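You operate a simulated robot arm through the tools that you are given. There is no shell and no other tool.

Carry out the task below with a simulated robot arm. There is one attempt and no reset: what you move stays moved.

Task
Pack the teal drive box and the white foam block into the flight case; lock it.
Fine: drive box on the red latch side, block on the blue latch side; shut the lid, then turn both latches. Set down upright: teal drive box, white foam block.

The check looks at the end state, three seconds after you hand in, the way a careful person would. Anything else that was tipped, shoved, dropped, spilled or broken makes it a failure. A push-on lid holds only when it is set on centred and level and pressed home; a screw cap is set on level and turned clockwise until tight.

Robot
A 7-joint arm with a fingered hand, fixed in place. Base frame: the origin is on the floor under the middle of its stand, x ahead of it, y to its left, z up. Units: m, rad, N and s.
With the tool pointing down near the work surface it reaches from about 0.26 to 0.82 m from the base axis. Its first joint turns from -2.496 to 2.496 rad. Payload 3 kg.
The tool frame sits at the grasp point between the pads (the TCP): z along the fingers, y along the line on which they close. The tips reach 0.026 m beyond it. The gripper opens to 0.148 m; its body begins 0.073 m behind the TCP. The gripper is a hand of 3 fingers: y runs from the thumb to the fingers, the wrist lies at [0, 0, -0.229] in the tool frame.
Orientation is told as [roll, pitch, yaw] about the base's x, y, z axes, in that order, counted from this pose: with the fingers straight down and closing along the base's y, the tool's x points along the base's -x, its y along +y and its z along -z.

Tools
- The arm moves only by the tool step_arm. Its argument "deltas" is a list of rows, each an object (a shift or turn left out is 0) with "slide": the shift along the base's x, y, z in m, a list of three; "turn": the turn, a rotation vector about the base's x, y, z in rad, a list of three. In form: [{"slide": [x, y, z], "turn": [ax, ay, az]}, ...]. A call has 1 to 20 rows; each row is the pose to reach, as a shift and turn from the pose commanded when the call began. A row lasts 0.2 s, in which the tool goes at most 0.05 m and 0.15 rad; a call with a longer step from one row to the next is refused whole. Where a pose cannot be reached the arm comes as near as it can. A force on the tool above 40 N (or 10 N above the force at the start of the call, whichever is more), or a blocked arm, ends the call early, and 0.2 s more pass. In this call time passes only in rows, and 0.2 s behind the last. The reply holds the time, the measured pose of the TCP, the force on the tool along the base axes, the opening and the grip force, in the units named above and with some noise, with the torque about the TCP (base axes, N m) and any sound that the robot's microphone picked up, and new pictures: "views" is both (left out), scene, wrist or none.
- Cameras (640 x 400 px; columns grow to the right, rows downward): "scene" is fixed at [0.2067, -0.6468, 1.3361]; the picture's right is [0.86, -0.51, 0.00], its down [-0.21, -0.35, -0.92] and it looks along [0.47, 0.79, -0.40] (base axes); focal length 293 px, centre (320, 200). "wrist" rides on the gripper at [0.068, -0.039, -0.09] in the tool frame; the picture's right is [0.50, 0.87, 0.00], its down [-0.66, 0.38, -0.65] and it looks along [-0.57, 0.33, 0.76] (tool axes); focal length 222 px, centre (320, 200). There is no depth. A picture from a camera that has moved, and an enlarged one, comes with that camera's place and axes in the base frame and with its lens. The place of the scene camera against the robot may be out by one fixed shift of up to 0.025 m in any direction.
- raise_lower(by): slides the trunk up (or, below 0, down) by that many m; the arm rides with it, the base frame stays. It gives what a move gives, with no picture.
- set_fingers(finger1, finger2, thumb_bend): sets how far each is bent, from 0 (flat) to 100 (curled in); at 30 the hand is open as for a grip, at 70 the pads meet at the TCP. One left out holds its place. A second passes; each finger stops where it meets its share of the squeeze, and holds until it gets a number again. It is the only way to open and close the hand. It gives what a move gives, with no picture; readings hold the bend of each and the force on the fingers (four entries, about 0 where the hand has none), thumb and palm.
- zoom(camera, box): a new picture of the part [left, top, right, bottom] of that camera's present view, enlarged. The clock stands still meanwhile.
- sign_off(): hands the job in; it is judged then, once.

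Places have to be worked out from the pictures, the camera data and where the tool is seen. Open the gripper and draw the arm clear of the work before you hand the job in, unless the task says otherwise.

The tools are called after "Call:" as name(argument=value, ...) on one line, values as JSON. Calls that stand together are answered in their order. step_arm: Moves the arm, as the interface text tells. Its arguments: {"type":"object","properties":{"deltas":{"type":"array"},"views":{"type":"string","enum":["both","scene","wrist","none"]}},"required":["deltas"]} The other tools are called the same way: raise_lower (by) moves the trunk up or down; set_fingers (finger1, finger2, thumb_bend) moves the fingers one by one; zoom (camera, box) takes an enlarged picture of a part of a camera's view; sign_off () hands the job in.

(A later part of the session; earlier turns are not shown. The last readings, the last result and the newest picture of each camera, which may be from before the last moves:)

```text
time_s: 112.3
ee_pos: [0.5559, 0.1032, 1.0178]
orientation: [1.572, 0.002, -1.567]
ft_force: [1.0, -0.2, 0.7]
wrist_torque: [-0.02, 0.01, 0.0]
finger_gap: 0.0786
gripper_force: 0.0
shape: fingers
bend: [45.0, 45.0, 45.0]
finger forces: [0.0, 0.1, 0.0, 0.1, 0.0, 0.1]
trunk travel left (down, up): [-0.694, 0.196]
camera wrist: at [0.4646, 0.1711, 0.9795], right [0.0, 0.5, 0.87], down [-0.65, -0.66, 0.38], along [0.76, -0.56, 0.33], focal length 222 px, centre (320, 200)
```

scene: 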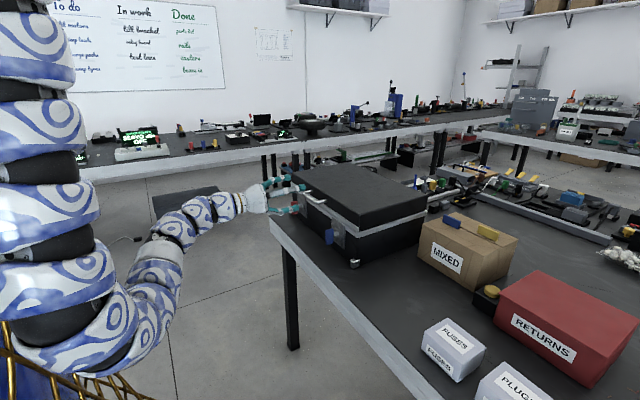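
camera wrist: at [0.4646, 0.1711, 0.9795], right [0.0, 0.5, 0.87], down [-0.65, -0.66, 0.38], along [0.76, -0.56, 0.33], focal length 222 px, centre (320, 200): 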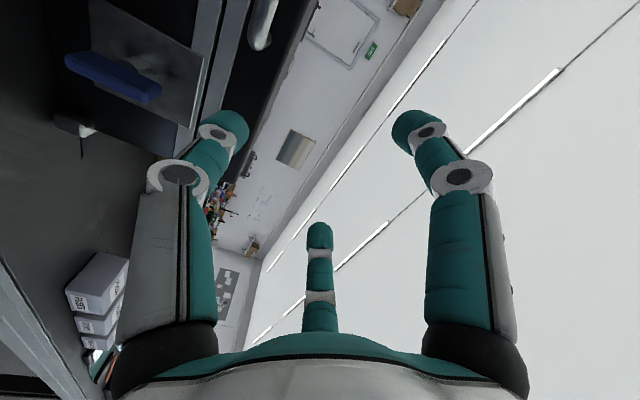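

The tool now points straight ahead. I'll zoom in on the blue latch from this angle to look for any marks or asymmetry showing the turn direction.

Call:
zoom(camera="wrist", box=[40, 0, 240, 140])

Call:
zoom(camera="scene", box=[280, 190, 370, 260])

```text
2.86 times, centred on (140, 70) of wrist
camera zoom: at [0.4646, 0.1711, 0.9795], right [0.0, 0.5, 0.87], down [-0.65, -0.66, 0.38], along [0.76, -0.56, 0.33], focal length 635 px, centre (834, 571)
```

zoom: 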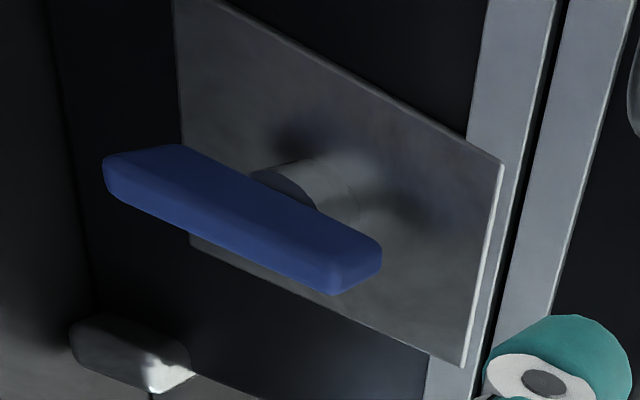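

```text
5.71 times, centred on (325, 225) of scene
camera zoom: at [0.2067, -0.6468, 1.3361], right [0.86, -0.51, 0.0], down [-0.21, -0.35, -0.92], along [0.47, 0.79, -0.4], focal length 1672 px, centre (291, 57)
```

zoom: 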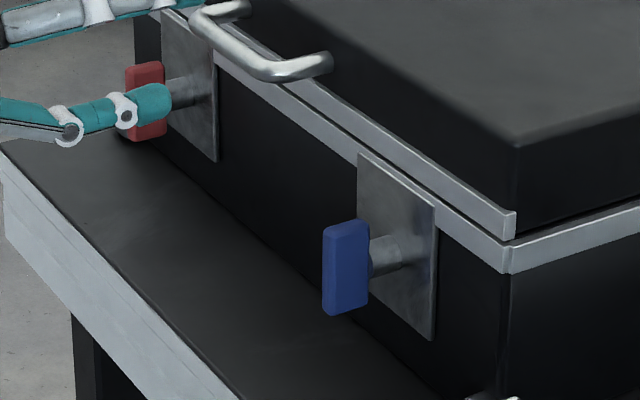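

The paddle is a thin wing (about 1 cm thick in y, ~5.5 cm tall) on its shaft, easy to pinch from both sides. I'll roll the tool −90° so the digits close along y, which leaves room for a clockwise quarter turn.

Call:
step_arm(deltas=[{"turn": [-0.143, 0, 0]}, {"turn": [-0.286, 0, 0]}, {"turn": [-0.429, 0, 0]}, {"turn": [-0.571, 0, 0]}, {"turn": [-0.714, 0, 0]}, {"turn": [-0.857, 0, 0]}, {"turn": [-1.0, 0, 0]}, {"turn": [-1.143, 0, 0]}, {"turn": [-1.286, 0, 0]}, {"turn": [-1.429, 0, 0]}, {"turn": [-1.571, 0, 0]}], views="both")

```text
time_s: 114.7
ee_pos: [0.555, 0.1036, 1.0144]
orientation: [-0.615, -1.569, 0.614]
ft_force: [0.3, -0.8, -0.6]
wrist_torque: [0.0, -0.02, 0.05]
finger_gap: 0.0789
gripper_force: 0.0
shape: fingers
bend: [45.0, 45.0, 45.0]
finger forces: [0.0, 0.1, 0.0, 0.0, 0.0, 0.0]
trunk travel left (down, up): [-0.694, 0.196]
camera wrist: at [0.463, 0.064, 0.9491], right [0.0, 0.86, -0.5], down [-0.65, 0.38, 0.66], along [0.76, 0.33, 0.56], focal length 222 px, centre (320, 200)
```

scene: 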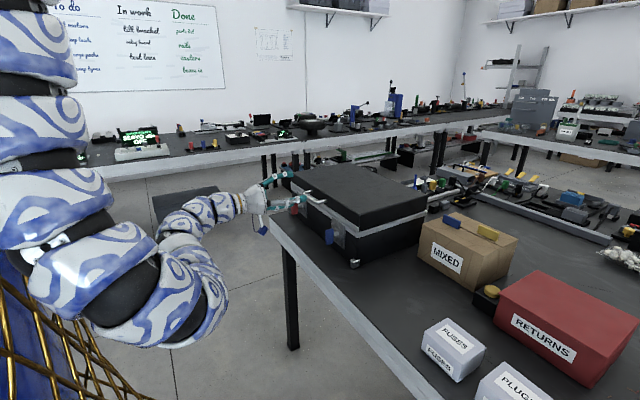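
wrist: 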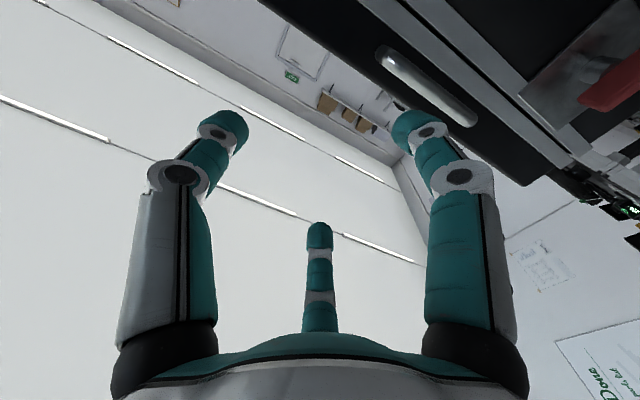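

The closing line is now along y. I'll narrow the opening (so the lower finger stays clear of the table) and move to a standoff point in front of the blue latch.

Call:
set_fingers(finger1=52, finger2=52, thumb_bend=50)

Call:
step_arm(deltas=[{"slide": [0.0, -0.011, -0.031]}, {"slide": [0.0, -0.022, -0.062]}, {"slide": [0.0, -0.033, -0.093]}, {"slide": [0.01, -0.044, -0.125]}, {"slide": [0.02, -0.0556, -0.156]}], views="both")

Call:
zoom(camera="scene", box=[260, 170, 390, 270])

Call:
zoom(camera="wrist", box=[160, 0, 480, 200])

```text
time_s: 115.7
ee_pos: [0.5564, 0.1041, 1.0151]
orientation: [0.174, -1.566, -0.174]
ft_force: [-0.2, -0.2, 0.2]
wrist_torque: [-0.04, 0.02, 0.03]
finger_gap: 0.0592
gripper_force: 0.1
shape: fingers
bend: [52.0, 52.0, 50.0]
finger forces: [0.0, 0.0, 0.0, 0.0, 0.0, 0.0]
trunk travel left (down, up): [-0.694, 0.196]
```

```text
time_s: 116.9
ee_pos: [0.5753, 0.0507, 0.8587]
orientation: [0.185, -1.567, -0.186]
ft_force: [-0.3, 0.6, -0.4]
wrist_torque: [0.0, -0.02, -0.03]
finger_gap: 0.0593
gripper_force: 0.0
shape: fingers
bend: [52.0, 52.0, 50.0]
finger forces: [0.1, 0.0, 0.1, 0.0, 0.1, 0.0]
trunk travel left (down, up): [-0.694, 0.196]
camera wrist: at [0.4835, 0.0117, 0.7929], right [0.0, 0.87, -0.5], down [-0.65, 0.38, 0.66], along [0.76, 0.33, 0.56], focal length 222 px, centre (320, 200)
```

scene: 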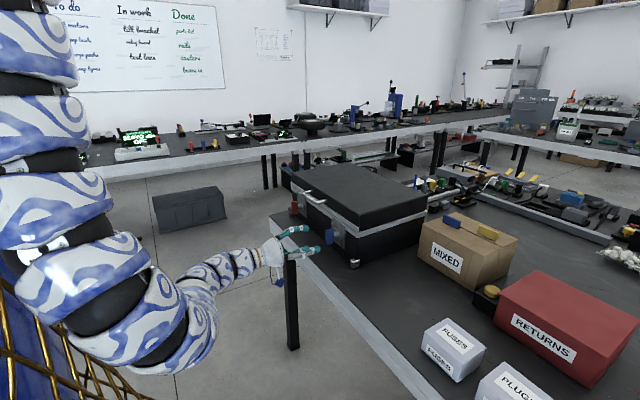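
wrist: 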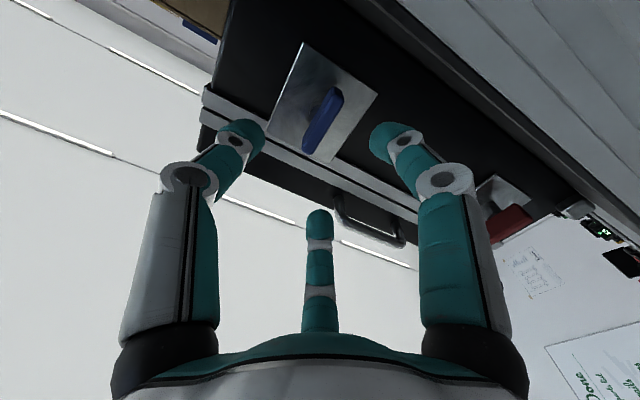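

```text
4.00 times, centred on (325, 220) of scene
camera zoom: at [0.2067, -0.6468, 1.3361], right [0.86, -0.51, 0.0], down [-0.21, -0.35, -0.92], along [0.47, 0.79, -0.4], focal length 1170 px, centre (300, 120)
```

zoom: 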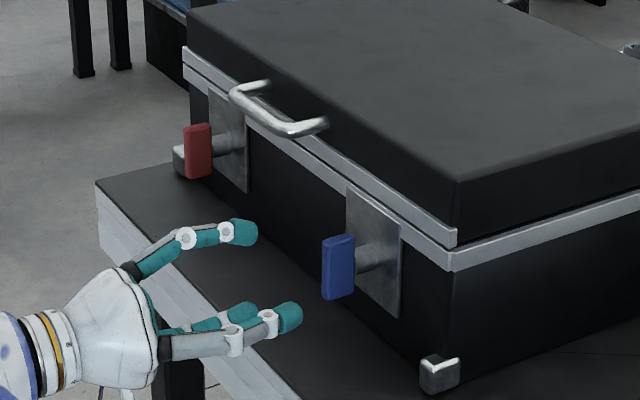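

```text
2.00 times, centred on (320, 100) of wrist
camera zoom: at [0.4835, 0.0117, 0.7929], right [0.0, 0.87, -0.5], down [-0.65, 0.38, 0.66], along [0.76, 0.33, 0.56], focal length 444 px, centre (320, 400)
```

zoom: 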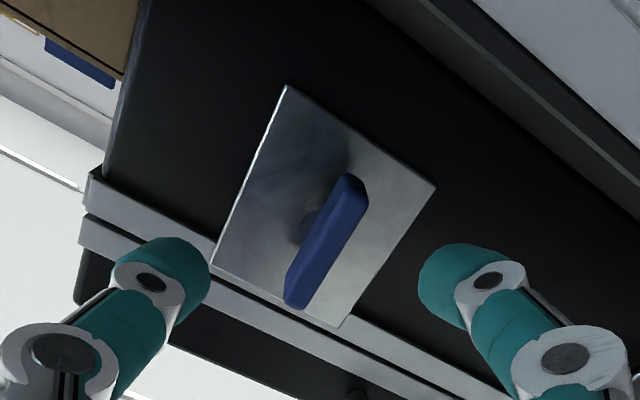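

The paddle centre refines to about [0.662, 0.0475, 0.854], standing vertical between my open digits. I'll centre on it and advance so the pads straddle it.

Call:
step_arm(deltas=[{"slide": [0.015, -0.003, -0.0045]}, {"slide": [0.035, -0.003, -0.0045]}, {"slide": [0.055, -0.003, -0.0045]}, {"slide": [0.072, -0.003, -0.0045]}, {"slide": [0.085, -0.003, -0.0045]}], views="both")

Call:
zoom(camera="scene", box=[280, 180, 380, 260])

Call:
zoom(camera="wrist", box=[160, 0, 480, 200])

```text
time_s: 118.1
ee_pos: [0.6607, 0.0467, 0.8544]
orientation: [0.169, -1.569, -0.169]
ft_force: [0.2, -0.2, -0.1]
wrist_torque: [0.0, 0.0, 0.0]
finger_gap: 0.0592
gripper_force: 0.0
shape: fingers
bend: [52.0, 52.0, 50.0]
finger forces: [0.0, 0.0, 0.0, 0.1, 0.1, 0.1]
trunk travel left (down, up): [-0.694, 0.196]
camera wrist: at [0.5686, 0.0077, 0.7884], right [0.0, 0.87, -0.5], down [-0.65, 0.38, 0.66], along [0.76, 0.33, 0.56], focal length 222 px, centre (320, 200)
```

scene: 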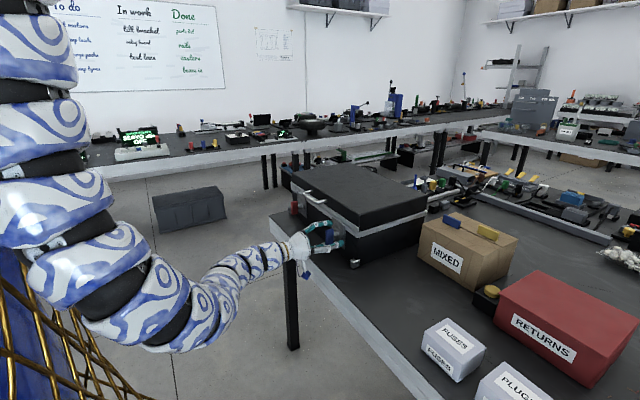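
wrist: 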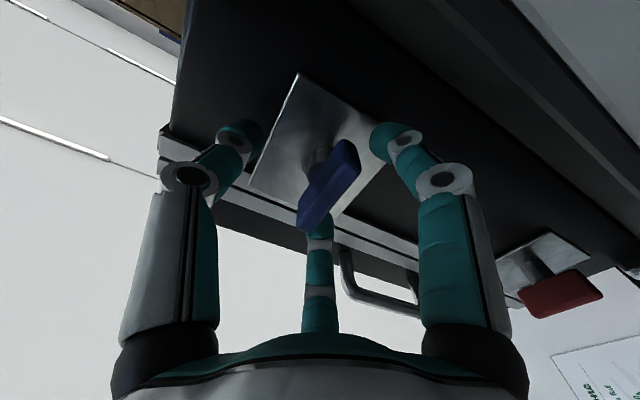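

```text
5.00 times, centred on (330, 220) of scene
camera zoom: at [0.2067, -0.6468, 1.3361], right [0.86, -0.51, 0.0], down [-0.21, -0.35, -0.92], along [0.47, 0.79, -0.4], focal length 1463 px, centre (270, 100)
```

zoom: 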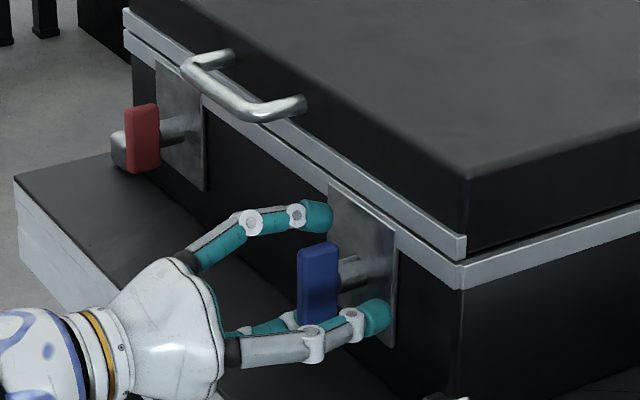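

```text
2.00 times, centred on (320, 100) of wrist
camera zoom: at [0.5686, 0.0077, 0.7884], right [0.0, 0.87, -0.5], down [-0.65, 0.38, 0.66], along [0.76, 0.33, 0.56], focal length 444 px, centre (320, 400)
```

zoom: 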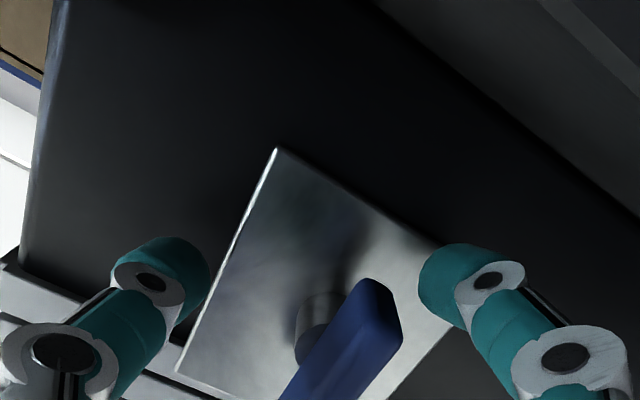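

The paddle now lies right at the grasp point between the thumb and the two fingers. I'll close on it.

Call:
set_fingers(finger1=75, finger2=75, thumb_bend=75)

Call:
zoom(camera="scene", box=[280, 180, 380, 260])

Call:
zoom(camera="wrist", box=[160, 60, 480, 260])

```text
time_s: 119.1
ee_pos: [0.6592, 0.0473, 0.8557]
orientation: [0.093, -1.57, -0.093]
ft_force: [7.2, 11.5, 4.1]
wrist_torque: [0.0, -0.05, 0.19]
finger_gap: 0.0105
gripper_force: 11.4
shape: fingers
bend: [64.0, 64.0, 69.0]
finger forces: [8.5, 8.5, 0.0, 0.1, 6.0, 0.1]
trunk travel left (down, up): [-0.694, 0.196]
```

```text
5.00 times, centred on (330, 220) of scene
camera zoom: at [0.2067, -0.6468, 1.3361], right [0.86, -0.51, 0.0], down [-0.21, -0.35, -0.92], along [0.47, 0.79, -0.4], focal length 1463 px, centre (270, 100)
```

zoom: 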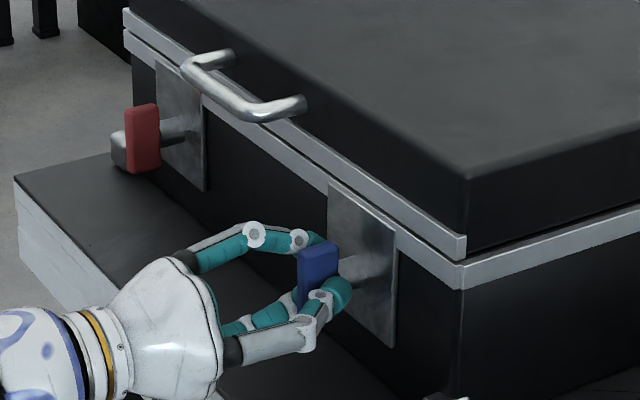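

```text
2.00 times, centred on (320, 160) of wrist
camera zoom: at [0.5684, 0.0086, 0.7884], right [0.0, 0.87, -0.5], down [-0.65, 0.38, 0.66], along [0.76, 0.33, 0.56], focal length 444 px, centre (320, 280)
```

zoom: 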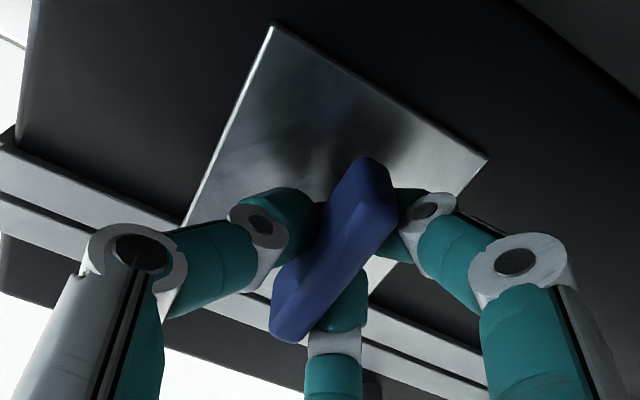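

The paddle is firmly pinched (8.5/8.5/6 N). I'll try a small clockwise turn, seen from the robot, and watch the torque and picture.

Call:
step_arm(deltas=[{"turn": [0.06, 0, 0]}, {"turn": [0.12, 0, 0]}, {"turn": [0.2, 0, 0]}], views="both")

Call:
zoom(camera="scene", box=[280, 180, 380, 260])

Call:
zoom(camera="wrist", box=[160, 60, 480, 260])

```text
time_s: 119.9
ee_pos: [0.6601, 0.0463, 0.854]
orientation: [1.554, -1.371, -1.551]
ft_force: [6.5, 10.8, 2.5]
wrist_torque: [-0.07, -0.06, 0.21]
finger_gap: 0.0098
gripper_force: 11.7
shape: fingers
bend: [64.0, 64.0, 69.0]
finger forces: [8.2, 9.5, 0.0, 0.1, 6.1, 0.0]
trunk travel left (down, up): [-0.694, 0.196]
camera wrist: at [0.5684, 0.0219, 0.782], right [0.0, 0.95, -0.32], down [-0.65, 0.24, 0.72], along [0.76, 0.21, 0.62], focal length 222 px, centre (320, 200)
```

scene: 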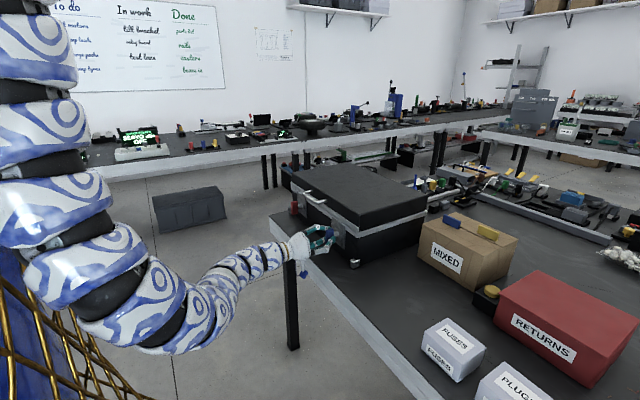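
wrist: 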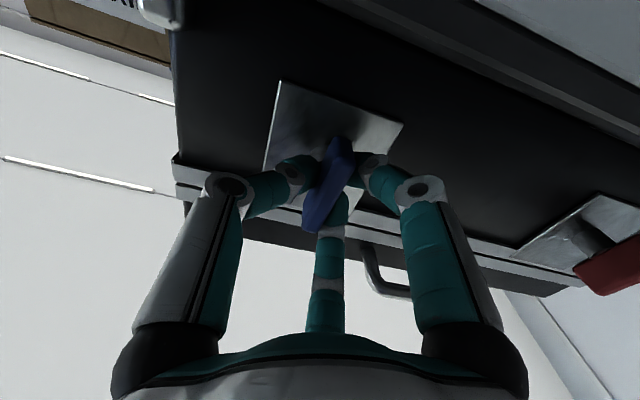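

```text
5.00 times, centred on (330, 220) of scene
camera zoom: at [0.2067, -0.6468, 1.3361], right [0.86, -0.51, 0.0], down [-0.21, -0.35, -0.92], along [0.47, 0.79, -0.4], focal length 1463 px, centre (270, 100)
```

zoom: 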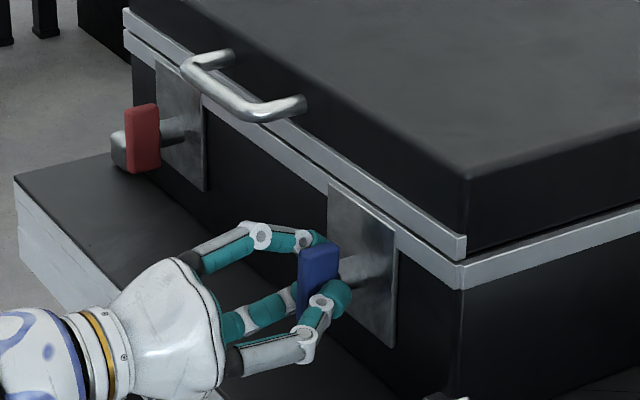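

```text
2.00 times, centred on (320, 160) of wrist
camera zoom: at [0.5684, 0.0219, 0.782], right [0.0, 0.95, -0.32], down [-0.65, 0.24, 0.72], along [0.76, 0.21, 0.62], focal length 444 px, centre (320, 280)
```

zoom: 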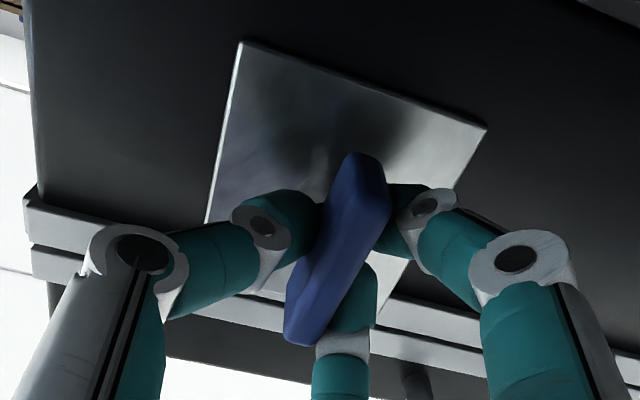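

The paddle stayed aligned with its plate while my pads slipped around it, so a pinch on its centre gives too little torque. I'll undo the roll, open, and re-grip at the paddle's upper end for leverage.

Call:
set_fingers(finger1=54, finger2=54, thumb_bend=58)

Call:
step_arm(deltas=[{"slide": [0, 0.0, 0.0], "turn": [-0.1, 0, 0]}, {"slide": [0, 0.001, 0.01], "turn": [-0.2, 0, 0]}, {"slide": [0, 0.001, 0.02], "turn": [-0.2, 0, 0]}], views="wrist")

Call:
zoom(camera="wrist", box=[160, 60, 480, 260])

Call:
zoom(camera="scene", box=[280, 180, 380, 260])

```text
time_s: 120.9
ee_pos: [0.6608, 0.0458, 0.856]
orientation: [1.557, -1.371, -1.555]
ft_force: [0.6, -0.4, -0.1]
wrist_torque: [0.02, 0.0, 0.0]
finger_gap: 0.0436
gripper_force: 0.1
shape: fingers
bend: [54.0, 54.0, 57.0]
finger forces: [0.0, 0.0, 0.0, 0.0, 0.0, 0.0]
trunk travel left (down, up): [-0.694, 0.196]
```

```text
time_s: 121.7
ee_pos: [0.6609, 0.0453, 0.8751]
orientation: [-0.424, -1.567, 0.426]
ft_force: [0.3, 1.1, -0.1]
wrist_torque: [-0.02, -0.03, 0.02]
finger_gap: 0.0439
gripper_force: 0.1
shape: fingers
bend: [54.0, 54.0, 57.0]
finger forces: [0.1, 0.1, 0.1, 0.1, 0.0, 0.0]
trunk travel left (down, up): [-0.694, 0.196]
camera wrist: at [0.5689, 0.0065, 0.8087], right [0.0, 0.87, -0.5], down [-0.65, 0.38, 0.66], along [0.76, 0.33, 0.56], focal length 222 px, centre (320, 200)
```

wrist: 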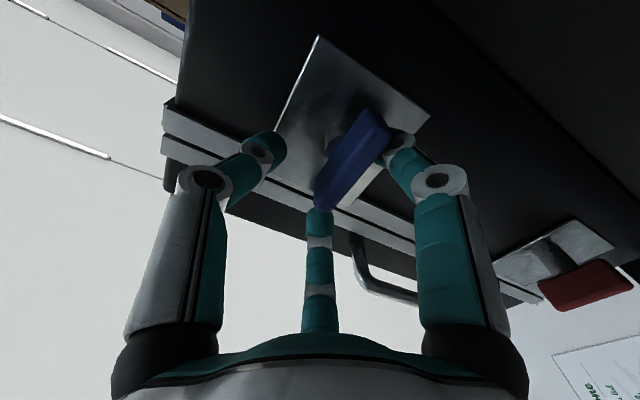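

```text
2.00 times, centred on (320, 160) of wrist
camera zoom: at [0.5689, 0.0065, 0.8087], right [0.0, 0.87, -0.5], down [-0.65, 0.38, 0.66], along [0.76, 0.33, 0.56], focal length 444 px, centre (320, 280)
```

zoom: 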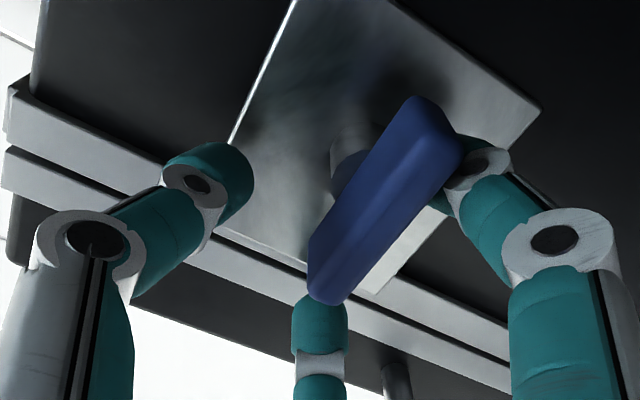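

```text
5.00 times, centred on (330, 220) of scene
camera zoom: at [0.2067, -0.6468, 1.3361], right [0.86, -0.51, 0.0], down [-0.21, -0.35, -0.92], along [0.47, 0.79, -0.4], focal length 1463 px, centre (270, 100)
```

zoom: 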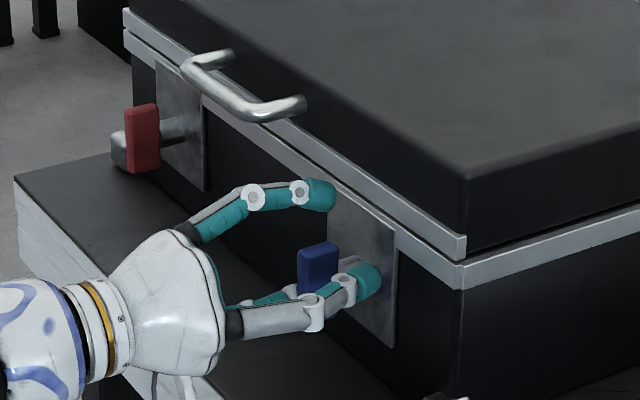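

The TCP now sits at the paddle's upper end. I'll close there and swing that end along an arc about the shaft, clockwise first, by a small amount.

Call:
set_fingers(finger1=75, finger2=75, thumb_bend=75)

Call:
step_arm(deltas=[{"slide": [0, -0.0021, -0.0001], "turn": [0.1, 0, 0]}, {"slide": [0, -0.0042, -0.0004], "turn": [0.2, 0, 0]}, {"slide": [0, -0.0062, -0.0009], "turn": [0.3, 0, 0]}], views="wrist")

Call:
zoom(camera="wrist", box=[160, 60, 480, 260])

Call:
zoom(camera="scene", box=[280, 180, 380, 260])

```text
time_s: 122.7
ee_pos: [0.6602, 0.0445, 0.8753]
orientation: [0.108, -1.567, -0.107]
ft_force: [6.2, 4.6, 1.3]
wrist_torque: [0.07, -0.09, 0.12]
finger_gap: 0.013
gripper_force: 9.8
shape: fingers
bend: [63.0, 65.0, 71.0]
finger forces: [7.8, 6.5, 0.0, 0.1, 6.3, 0.0]
trunk travel left (down, up): [-0.694, 0.196]
```

```text
time_s: 123.5
ee_pos: [0.6593, 0.0405, 0.874]
orientation: [1.562, -1.269, -1.555]
ft_force: [8.9, 7.0, -0.1]
wrist_torque: [0.09, 0.0, 0.16]
finger_gap: 0.0123
gripper_force: 9.3
shape: fingers
bend: [63.0, 65.0, 71.0]
finger forces: [8.7, 5.4, 0.1, 0.0, 4.6, 0.0]
trunk travel left (down, up): [-0.694, 0.196]
camera wrist: at [0.5682, 0.0235, 0.7993], right [0.0, 0.98, -0.22], down [-0.65, 0.17, 0.74], along [0.76, 0.15, 0.64], focal length 222 px, centre (320, 200)
```

wrist: 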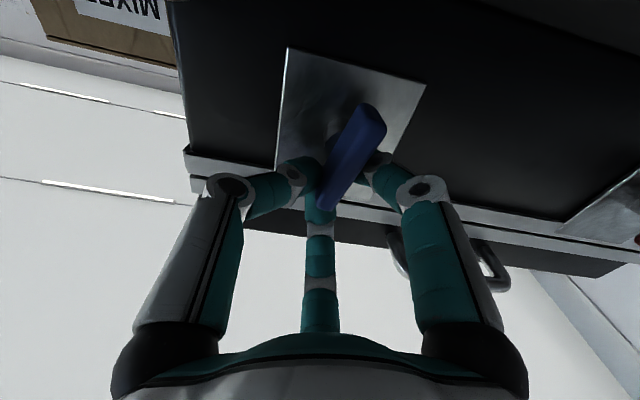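

```text
2.00 times, centred on (320, 160) of wrist
camera zoom: at [0.5682, 0.0235, 0.7993], right [0.0, 0.98, -0.22], down [-0.65, 0.17, 0.74], along [0.76, 0.15, 0.64], focal length 444 px, centre (320, 280)
```

zoom: 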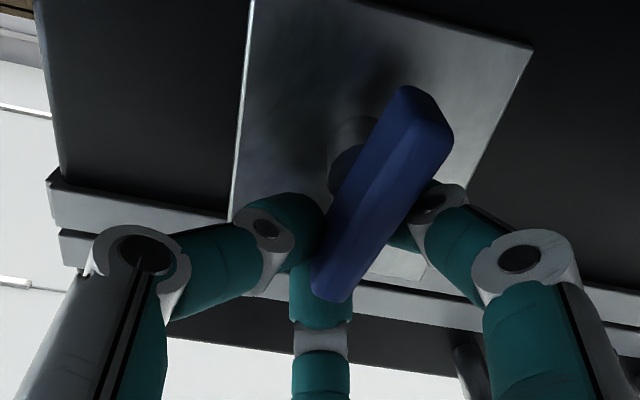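

```text
5.00 times, centred on (330, 220) of scene
camera zoom: at [0.2067, -0.6468, 1.3361], right [0.86, -0.51, 0.0], down [-0.21, -0.35, -0.92], along [0.47, 0.79, -0.4], focal length 1463 px, centre (270, 100)
```

zoom: 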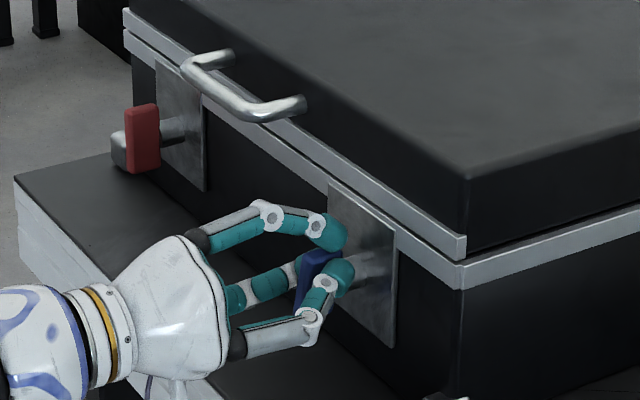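

The paddle followed this time and now stands about 17° clockwise. I'll continue the swing along the arc in steps.

Call:
step_arm(deltas=[{"slide": [0, -0.0019, -0.001], "turn": [0.1, 0, 0]}, {"slide": [0, -0.0037, -0.0021], "turn": [0.2, 0, 0]}, {"slide": [0, -0.0055, -0.0033], "turn": [0.3, 0, 0]}, {"slide": [0, -0.0071, -0.0048], "turn": [0.4, 0, 0]}, {"slide": [0, -0.0085, -0.0064], "turn": [0.5, 0, 0]}, {"slide": [0, -0.0096, -0.0081], "turn": [0.6, 0, 0]}], views="wrist")

Call:
zoom(camera="wrist", box=[160, 60, 480, 260])

Call:
zoom(camera="scene", box=[280, 180, 380, 260])

```text
time_s: 124.9
ee_pos: [0.6599, 0.0318, 0.8661]
orientation: [1.568, -0.669, -1.567]
ft_force: [4.3, 5.0, 1.4]
wrist_torque: [0.1, -0.04, 0.1]
finger_gap: 0.0124
gripper_force: 10.2
shape: fingers
bend: [63.0, 66.0, 71.0]
finger forces: [8.4, 5.2, 0.0, 0.1, 5.6, 0.0]
trunk travel left (down, up): [-0.694, 0.196]
camera wrist: at [0.5684, 0.0598, 0.7946], right [0.0, 0.93, 0.37], down [-0.65, -0.28, 0.7], along [0.76, -0.24, 0.61], focal length 222 px, centre (320, 200)
```

wrist: 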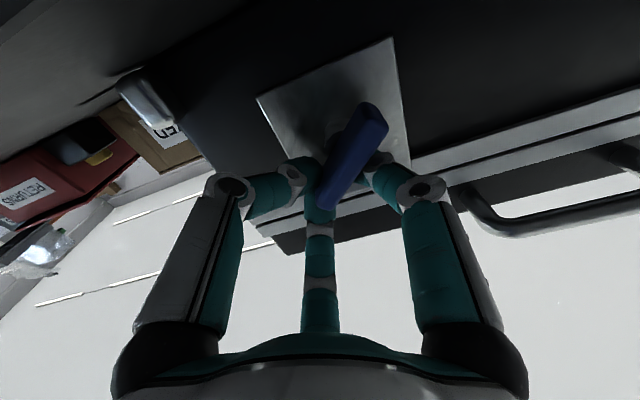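

```text
2.00 times, centred on (320, 160) of wrist
camera zoom: at [0.5684, 0.0598, 0.7946], right [0.0, 0.93, 0.37], down [-0.65, -0.28, 0.7], along [0.76, -0.24, 0.61], focal length 444 px, centre (320, 280)
```

zoom: 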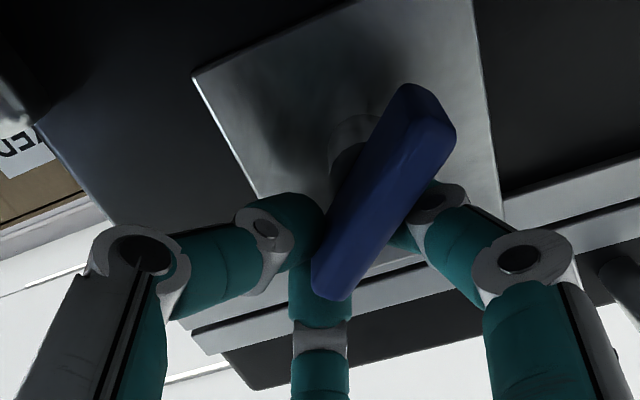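

```text
5.00 times, centred on (330, 220) of scene
camera zoom: at [0.2067, -0.6468, 1.3361], right [0.86, -0.51, 0.0], down [-0.21, -0.35, -0.92], along [0.47, 0.79, -0.4], focal length 1463 px, centre (270, 100)
```

zoom: 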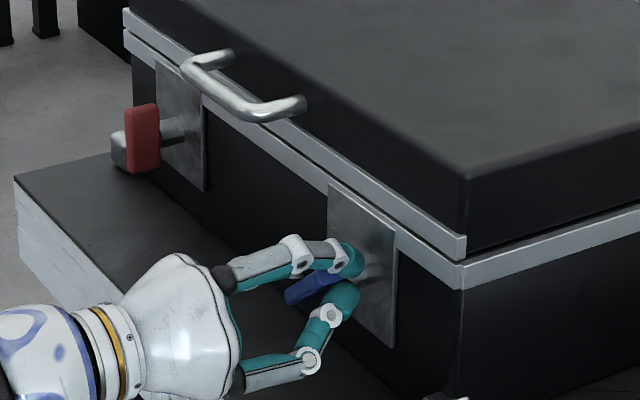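

The paddle turns rigidly with my hand (about 52° so far) with little resistance. I'll carry on to the full quarter turn.

Call:
step_arm(deltas=[{"slide": [0, -0.0011, -0.0018], "turn": [0.1, 0, 0]}, {"slide": [0, -0.002, -0.0038], "turn": [0.2, 0, 0]}, {"slide": [0, -0.0027, -0.0058], "turn": [0.3, 0, 0]}, {"slide": [0, -0.0031, -0.0079], "turn": [0.4, 0, 0]}, {"slide": [0, -0.0034, -0.01], "turn": [0.5, 0, 0]}, {"slide": [0, -0.0034, -0.0121], "turn": [0.6, 0, 0]}, {"slide": [0, -0.0034, -0.0136], "turn": [0.67, 0, 0]}], views="wrist")

Call:
zoom(camera="wrist", box=[160, 60, 480, 260])

Call:
zoom(camera="scene", box=[280, 180, 380, 260])

```text
time_s: 126.5
ee_pos: [0.6604, 0.0276, 0.8525]
orientation: [1.571, 0.001, -1.568]
ft_force: [4.2, 6.1, 2.6]
wrist_torque: [0.07, -0.09, 0.11]
finger_gap: 0.0126
gripper_force: 9.3
shape: fingers
bend: [63.0, 66.0, 71.0]
finger forces: [8.0, 4.4, 0.0, 0.0, 7.2, 0.0]
trunk travel left (down, up): [-0.694, 0.196]
camera wrist: at [0.5682, 0.0947, 0.8142], right [0.0, 0.5, 0.87], down [-0.65, -0.66, 0.38], along [0.76, -0.56, 0.33], focal length 222 px, centre (320, 200)
```

wrist: 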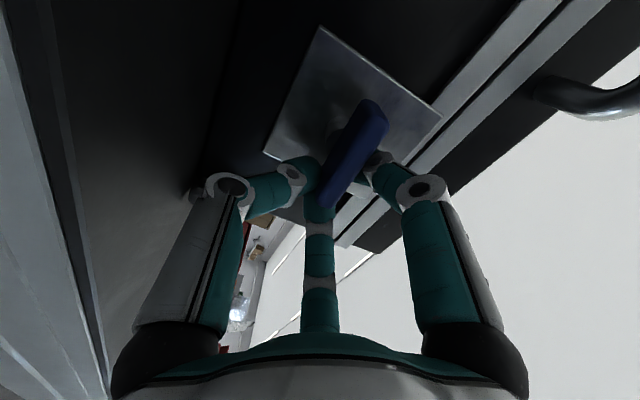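

```text
2.00 times, centred on (320, 160) of wrist
camera zoom: at [0.5682, 0.0947, 0.8142], right [0.0, 0.5, 0.87], down [-0.65, -0.66, 0.38], along [0.76, -0.56, 0.33], focal length 444 px, centre (320, 280)
```

zoom: 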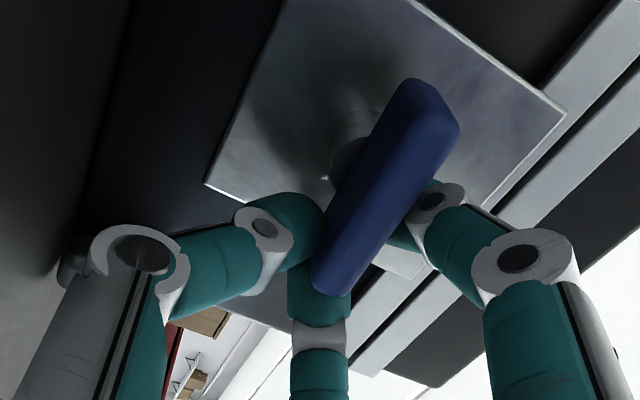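

```text
5.00 times, centred on (330, 220) of scene
camera zoom: at [0.2067, -0.6468, 1.3361], right [0.86, -0.51, 0.0], down [-0.21, -0.35, -0.92], along [0.47, 0.79, -0.4], focal length 1463 px, centre (270, 100)
```

zoom: 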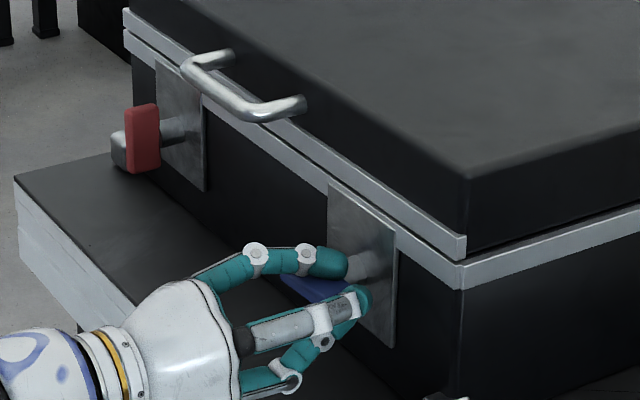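

The hand has gone through a full 90° with the paddle still aligned in it. I'll nudge a bit further to feel whether the latch has reached its stop.

Call:
step_arm(deltas=[{"slide": [0, 0.0002, -0.0016], "turn": [0.08, 0, 0]}, {"slide": [0, 0.0004, -0.0031], "turn": [0.15, 0, 0]}], views="wrist")

Call:
zoom(camera="wrist", box=[160, 60, 480, 260])

```text
time_s: 127.1
ee_pos: [0.6601, 0.0271, 0.8486]
orientation: [1.573, 0.149, -1.568]
ft_force: [4.4, 3.5, 4.8]
wrist_torque: [0.1, -0.09, 0.05]
finger_gap: 0.0119
gripper_force: 9.3
shape: fingers
bend: [63.0, 67.0, 72.0]
finger forces: [7.9, 4.6, 0.0, 0.0, 5.0, 0.1]
trunk travel left (down, up): [-0.694, 0.196]
camera wrist: at [0.5682, 0.0998, 0.8223], right [0.0, 0.36, 0.93], down [-0.65, -0.71, 0.27], along [0.76, -0.61, 0.24], focal length 222 px, centre (320, 200)
```

wrist: 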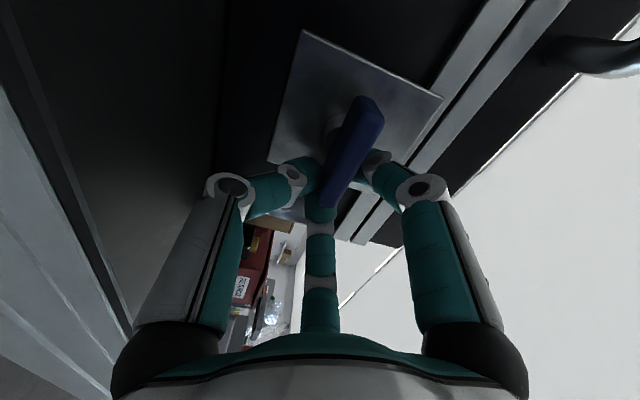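

```text
2.00 times, centred on (320, 160) of wrist
camera zoom: at [0.5682, 0.0998, 0.8223], right [0.0, 0.36, 0.93], down [-0.65, -0.71, 0.27], along [0.76, -0.61, 0.24], focal length 444 px, centre (320, 280)
```

zoom: 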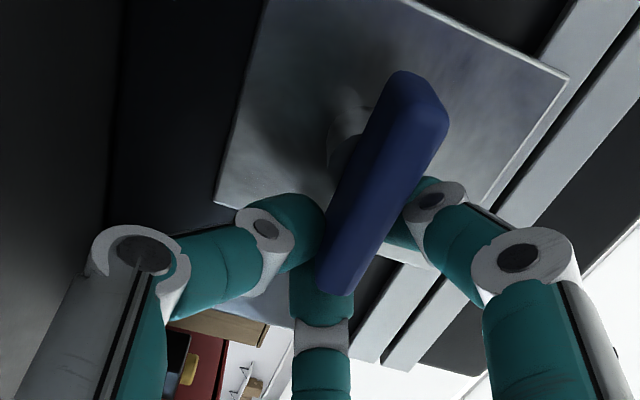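

The pads slid about 6° round the paddle here, so the blue latch is at its stop after a quarter turn. I'll open the digits a little, back straight out, and check it stays.

Call:
set_fingers(finger1=55, finger2=55, thumb_bend=60)

Call:
step_arm(deltas=[{"slide": [-0.02, 0, 0.001]}, {"slide": [-0.045, 0, 0.002]}, {"slide": [-0.075, 0, 0.003]}, {"slide": [-0.105, 0, 0.02]}], views="both")

Call:
zoom(camera="scene", box=[270, 160, 400, 260])

Call:
zoom(camera="wrist", box=[120, 0, 480, 220])

```text
time_s: 128.1
ee_pos: [0.6596, 0.0274, 0.8503]
orientation: [1.573, 0.15, -1.566]
ft_force: [-0.2, -0.8, 0.3]
wrist_torque: [-0.01, 0.0, 0.0]
finger_gap: 0.0372
gripper_force: 0.0
shape: fingers
bend: [55.0, 55.0, 60.0]
finger forces: [0.0, 0.0, 0.0, 0.0, 0.0, 0.0]
trunk travel left (down, up): [-0.694, 0.196]
```

```text
time_s: 129.1
ee_pos: [0.5545, 0.0284, 0.8686]
orientation: [1.572, 0.151, -1.566]
ft_force: [0.1, -0.1, 0.3]
wrist_torque: [0.0, -0.01, 0.0]
finger_gap: 0.0375
gripper_force: 0.1
shape: fingers
bend: [55.0, 55.0, 60.0]
finger forces: [0.0, 0.0, 0.1, 0.1, 0.1, 0.1]
trunk travel left (down, up): [-0.694, 0.196]
camera wrist: at [0.4629, 0.0997, 0.841], right [0.0, 0.37, 0.93], down [-0.65, -0.71, 0.28], along [0.76, -0.61, 0.24], focal length 222 px, centre (320, 200)
```

scene: 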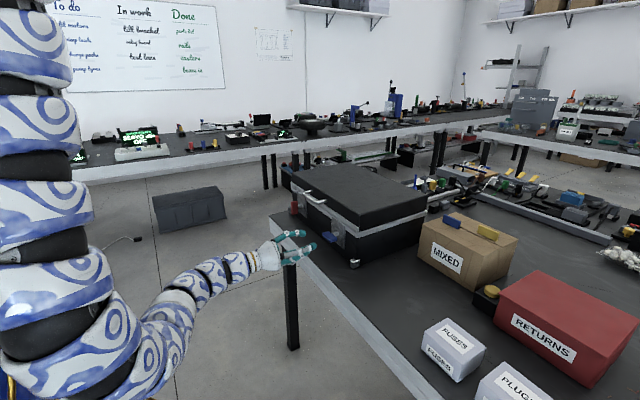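
wrist: 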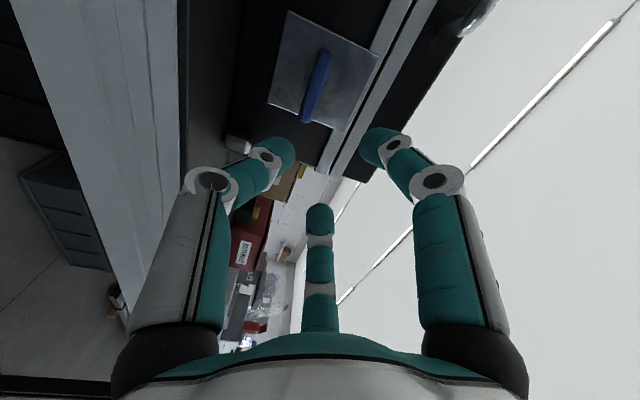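

```text
4.00 times, centred on (335, 210) of scene
camera zoom: at [0.2067, -0.6468, 1.3361], right [0.86, -0.51, 0.0], down [-0.21, -0.35, -0.92], along [0.47, 0.79, -0.4], focal length 1170 px, centre (260, 160)
```

zoom: 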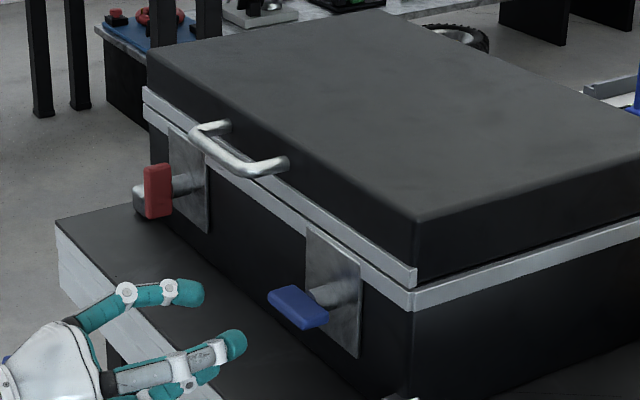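

```text
1.78 times, centred on (300, 110) of wrist
camera zoom: at [0.4629, 0.0997, 0.841], right [0.0, 0.37, 0.93], down [-0.65, -0.71, 0.28], along [0.76, -0.61, 0.24], focal length 395 px, centre (356, 360)
```

zoom: 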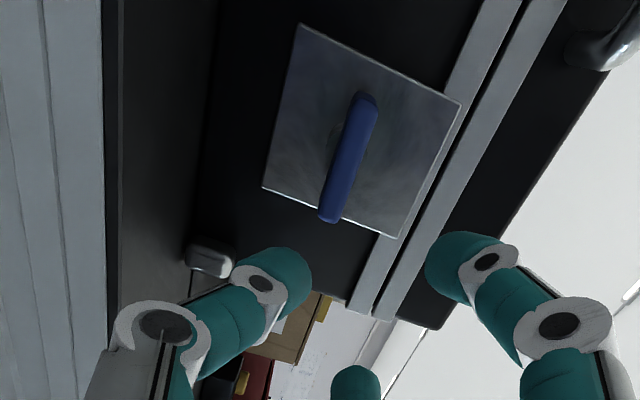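

The blue latch is now horizontal and stays there. I'll roll the tool back and slide over to a standoff in front of the red latch.

Call:
step_arm(deltas=[{"slide": [0, 0.023, 0.001], "turn": [-0.143, 0, 0]}, {"slide": [0, 0.046, 0.002], "turn": [-0.286, 0, 0]}, {"slide": [0, 0.069, 0.003], "turn": [-0.43, 0, 0]}, {"slide": [0, 0.092, 0.004], "turn": [-0.573, 0, 0]}, {"slide": [0, 0.115, 0.005], "turn": [-0.717, 0, 0]}, {"slide": [0, 0.138, 0.005], "turn": [-0.86, 0, 0]}, {"slide": [0, 0.161, 0.005], "turn": [-1.004, 0, 0]}, {"slide": [0, 0.184, 0.005], "turn": [-1.147, 0, 0]}, {"slide": [0, 0.207, 0.005], "turn": [-1.29, 0, 0]}, {"slide": [0, 0.23, 0.005], "turn": [-1.434, 0, 0]}, {"slide": [0, 0.253, 0.005], "turn": [-1.577, 0, 0]}, {"slide": [0, 0.277, 0.005], "turn": [-1.721, 0, 0]}], views="both")

Call:
zoom(camera="wrist", box=[160, 0, 480, 200])

Call:
zoom(camera="scene", box=[250, 160, 380, 260])

```text
time_s: 131.7
ee_pos: [0.5551, 0.3046, 0.873]
orientation: [-0.86, -1.566, 0.857]
ft_force: [0.2, -0.6, -0.2]
wrist_torque: [0.01, -0.05, -0.02]
finger_gap: 0.0376
gripper_force: 0.0
shape: fingers
bend: [55.0, 55.0, 60.0]
finger forces: [0.1, 0.0, 0.0, 0.0, 0.0, 0.1]
trunk travel left (down, up): [-0.694, 0.196]
camera wrist: at [0.4635, 0.2656, 0.8064], right [0.0, 0.86, -0.5], down [-0.65, 0.38, 0.66], along [0.76, 0.33, 0.56], focal length 222 px, centre (320, 200)
```

scene: 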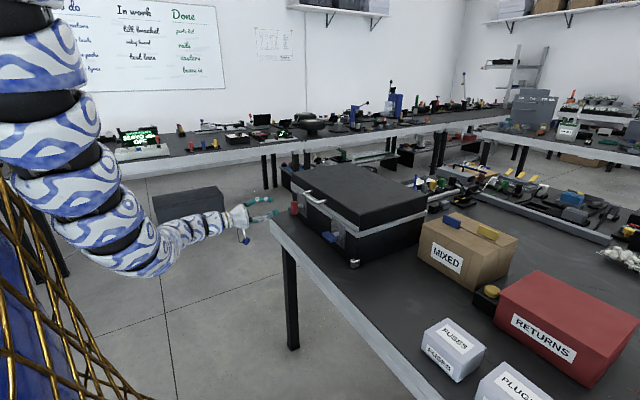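
wrist: 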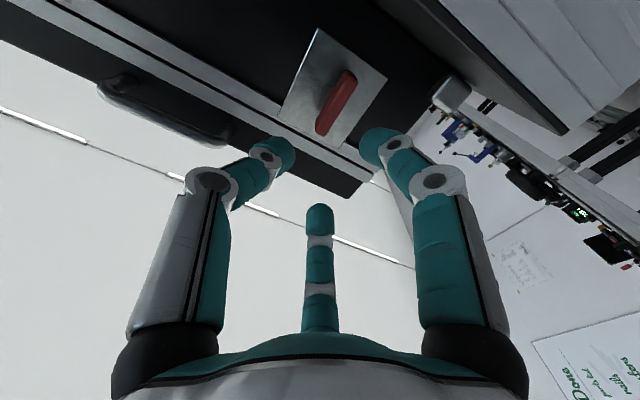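

```text
2.00 times, centred on (320, 100) of wrist
camera zoom: at [0.4635, 0.2656, 0.8064], right [0.0, 0.86, -0.5], down [-0.65, 0.38, 0.66], along [0.76, 0.33, 0.56], focal length 444 px, centre (320, 400)
```

zoom: 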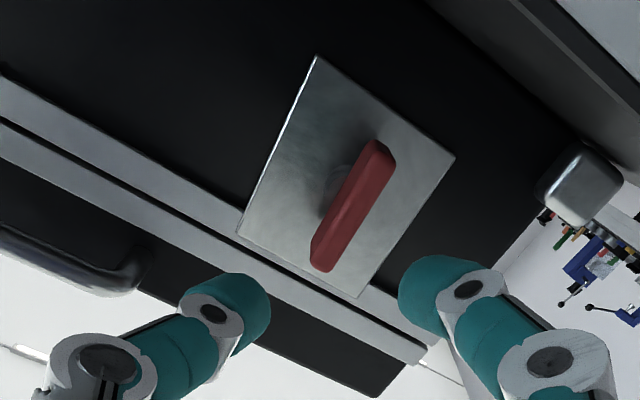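

```text
4.00 times, centred on (315, 210) of scene
camera zoom: at [0.2067, -0.6468, 1.3361], right [0.86, -0.51, 0.0], down [-0.21, -0.35, -0.92], along [0.47, 0.79, -0.4], focal length 1170 px, centre (340, 160)
```

zoom: 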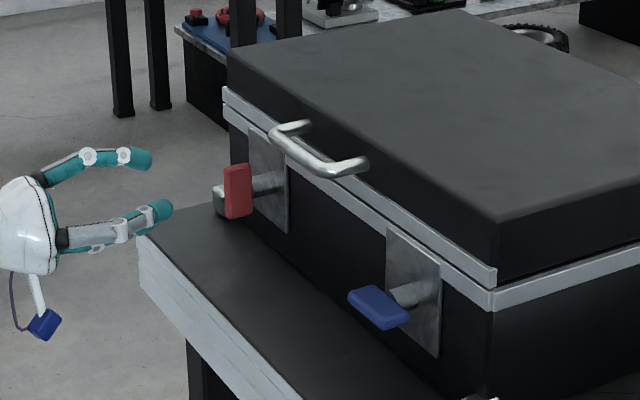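

The red paddle centre is about [0.660, 0.3075, 0.855], also vertical. I'll open slightly and advance so the pads straddle its upper end.

Call:
set_fingers(finger1=52, finger2=52, thumb_bend=52)

Call:
step_arm(deltas=[{"slide": [0.025, 0.0024, 0.0022]}, {"slide": [0.05, 0.0024, 0.0022]}, {"slide": [0.075, 0.0024, 0.0022]}, {"slide": [0.093, 0.0024, 0.0022]}, {"slide": [0.105, 0.0024, 0.0022]}], views="wrist")

Call:
zoom(camera="wrist", box=[160, 60, 480, 260])

Call:
zoom(camera="scene", box=[250, 170, 350, 250])

```text
time_s: 132.7
ee_pos: [0.5547, 0.3058, 0.8735]
orientation: [-0.222, -1.568, 0.225]
ft_force: [-0.2, 0.4, 0.1]
wrist_torque: [0.03, 0.05, -0.02]
finger_gap: 0.0553
gripper_force: 0.1
shape: fingers
bend: [52.0, 52.0, 52.0]
finger forces: [0.0, 0.1, 0.1, 0.0, 0.0, 0.1]
trunk travel left (down, up): [-0.694, 0.196]
```

```text
time_s: 133.9
ee_pos: [0.6599, 0.3073, 0.8785]
orientation: [-0.166, -1.568, 0.164]
ft_force: [-0.1, 0.1, 0.2]
wrist_torque: [0.02, -0.02, 0.02]
finger_gap: 0.0551
gripper_force: 0.1
shape: fingers
bend: [52.0, 52.0, 52.0]
finger forces: [0.0, 0.1, 0.0, 0.0, 0.1, 0.2]
trunk travel left (down, up): [-0.694, 0.196]
camera wrist: at [0.5684, 0.2677, 0.8116], right [0.0, 0.87, -0.5], down [-0.65, 0.38, 0.66], along [0.76, 0.33, 0.56], focal length 222 px, centre (320, 200)
```

wrist: 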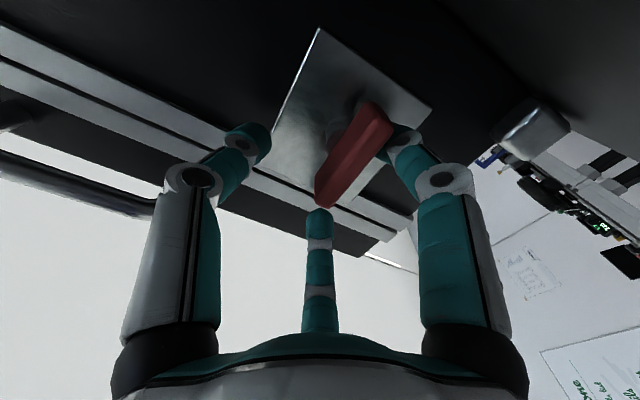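

```text
2.00 times, centred on (320, 160) of wrist
camera zoom: at [0.5684, 0.2677, 0.8116], right [0.0, 0.87, -0.5], down [-0.65, 0.38, 0.66], along [0.76, 0.33, 0.56], focal length 444 px, centre (320, 280)
```

zoom: 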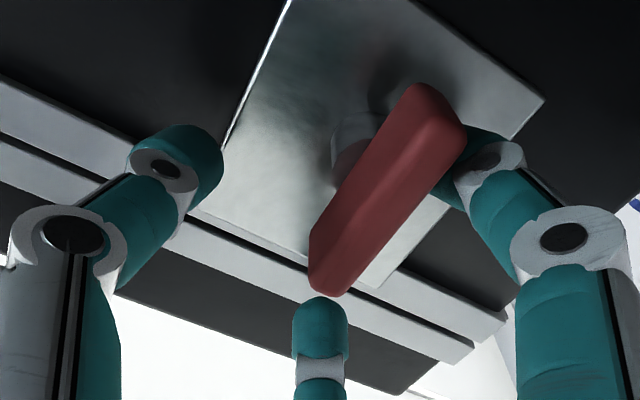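

```text
5.00 times, centred on (300, 210) of scene
camera zoom: at [0.2067, -0.6468, 1.3361], right [0.86, -0.51, 0.0], down [-0.21, -0.35, -0.92], along [0.47, 0.79, -0.4], focal length 1463 px, centre (420, 150)
```

zoom: 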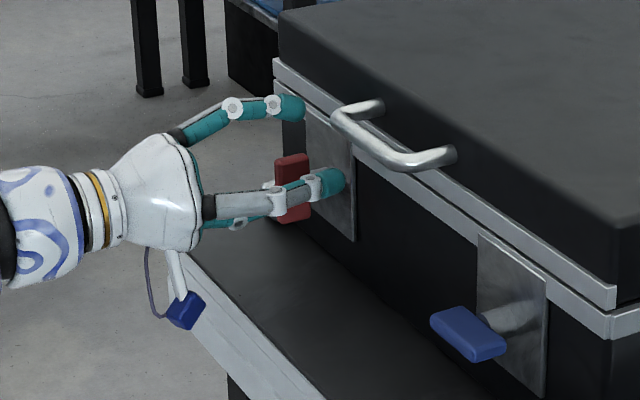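

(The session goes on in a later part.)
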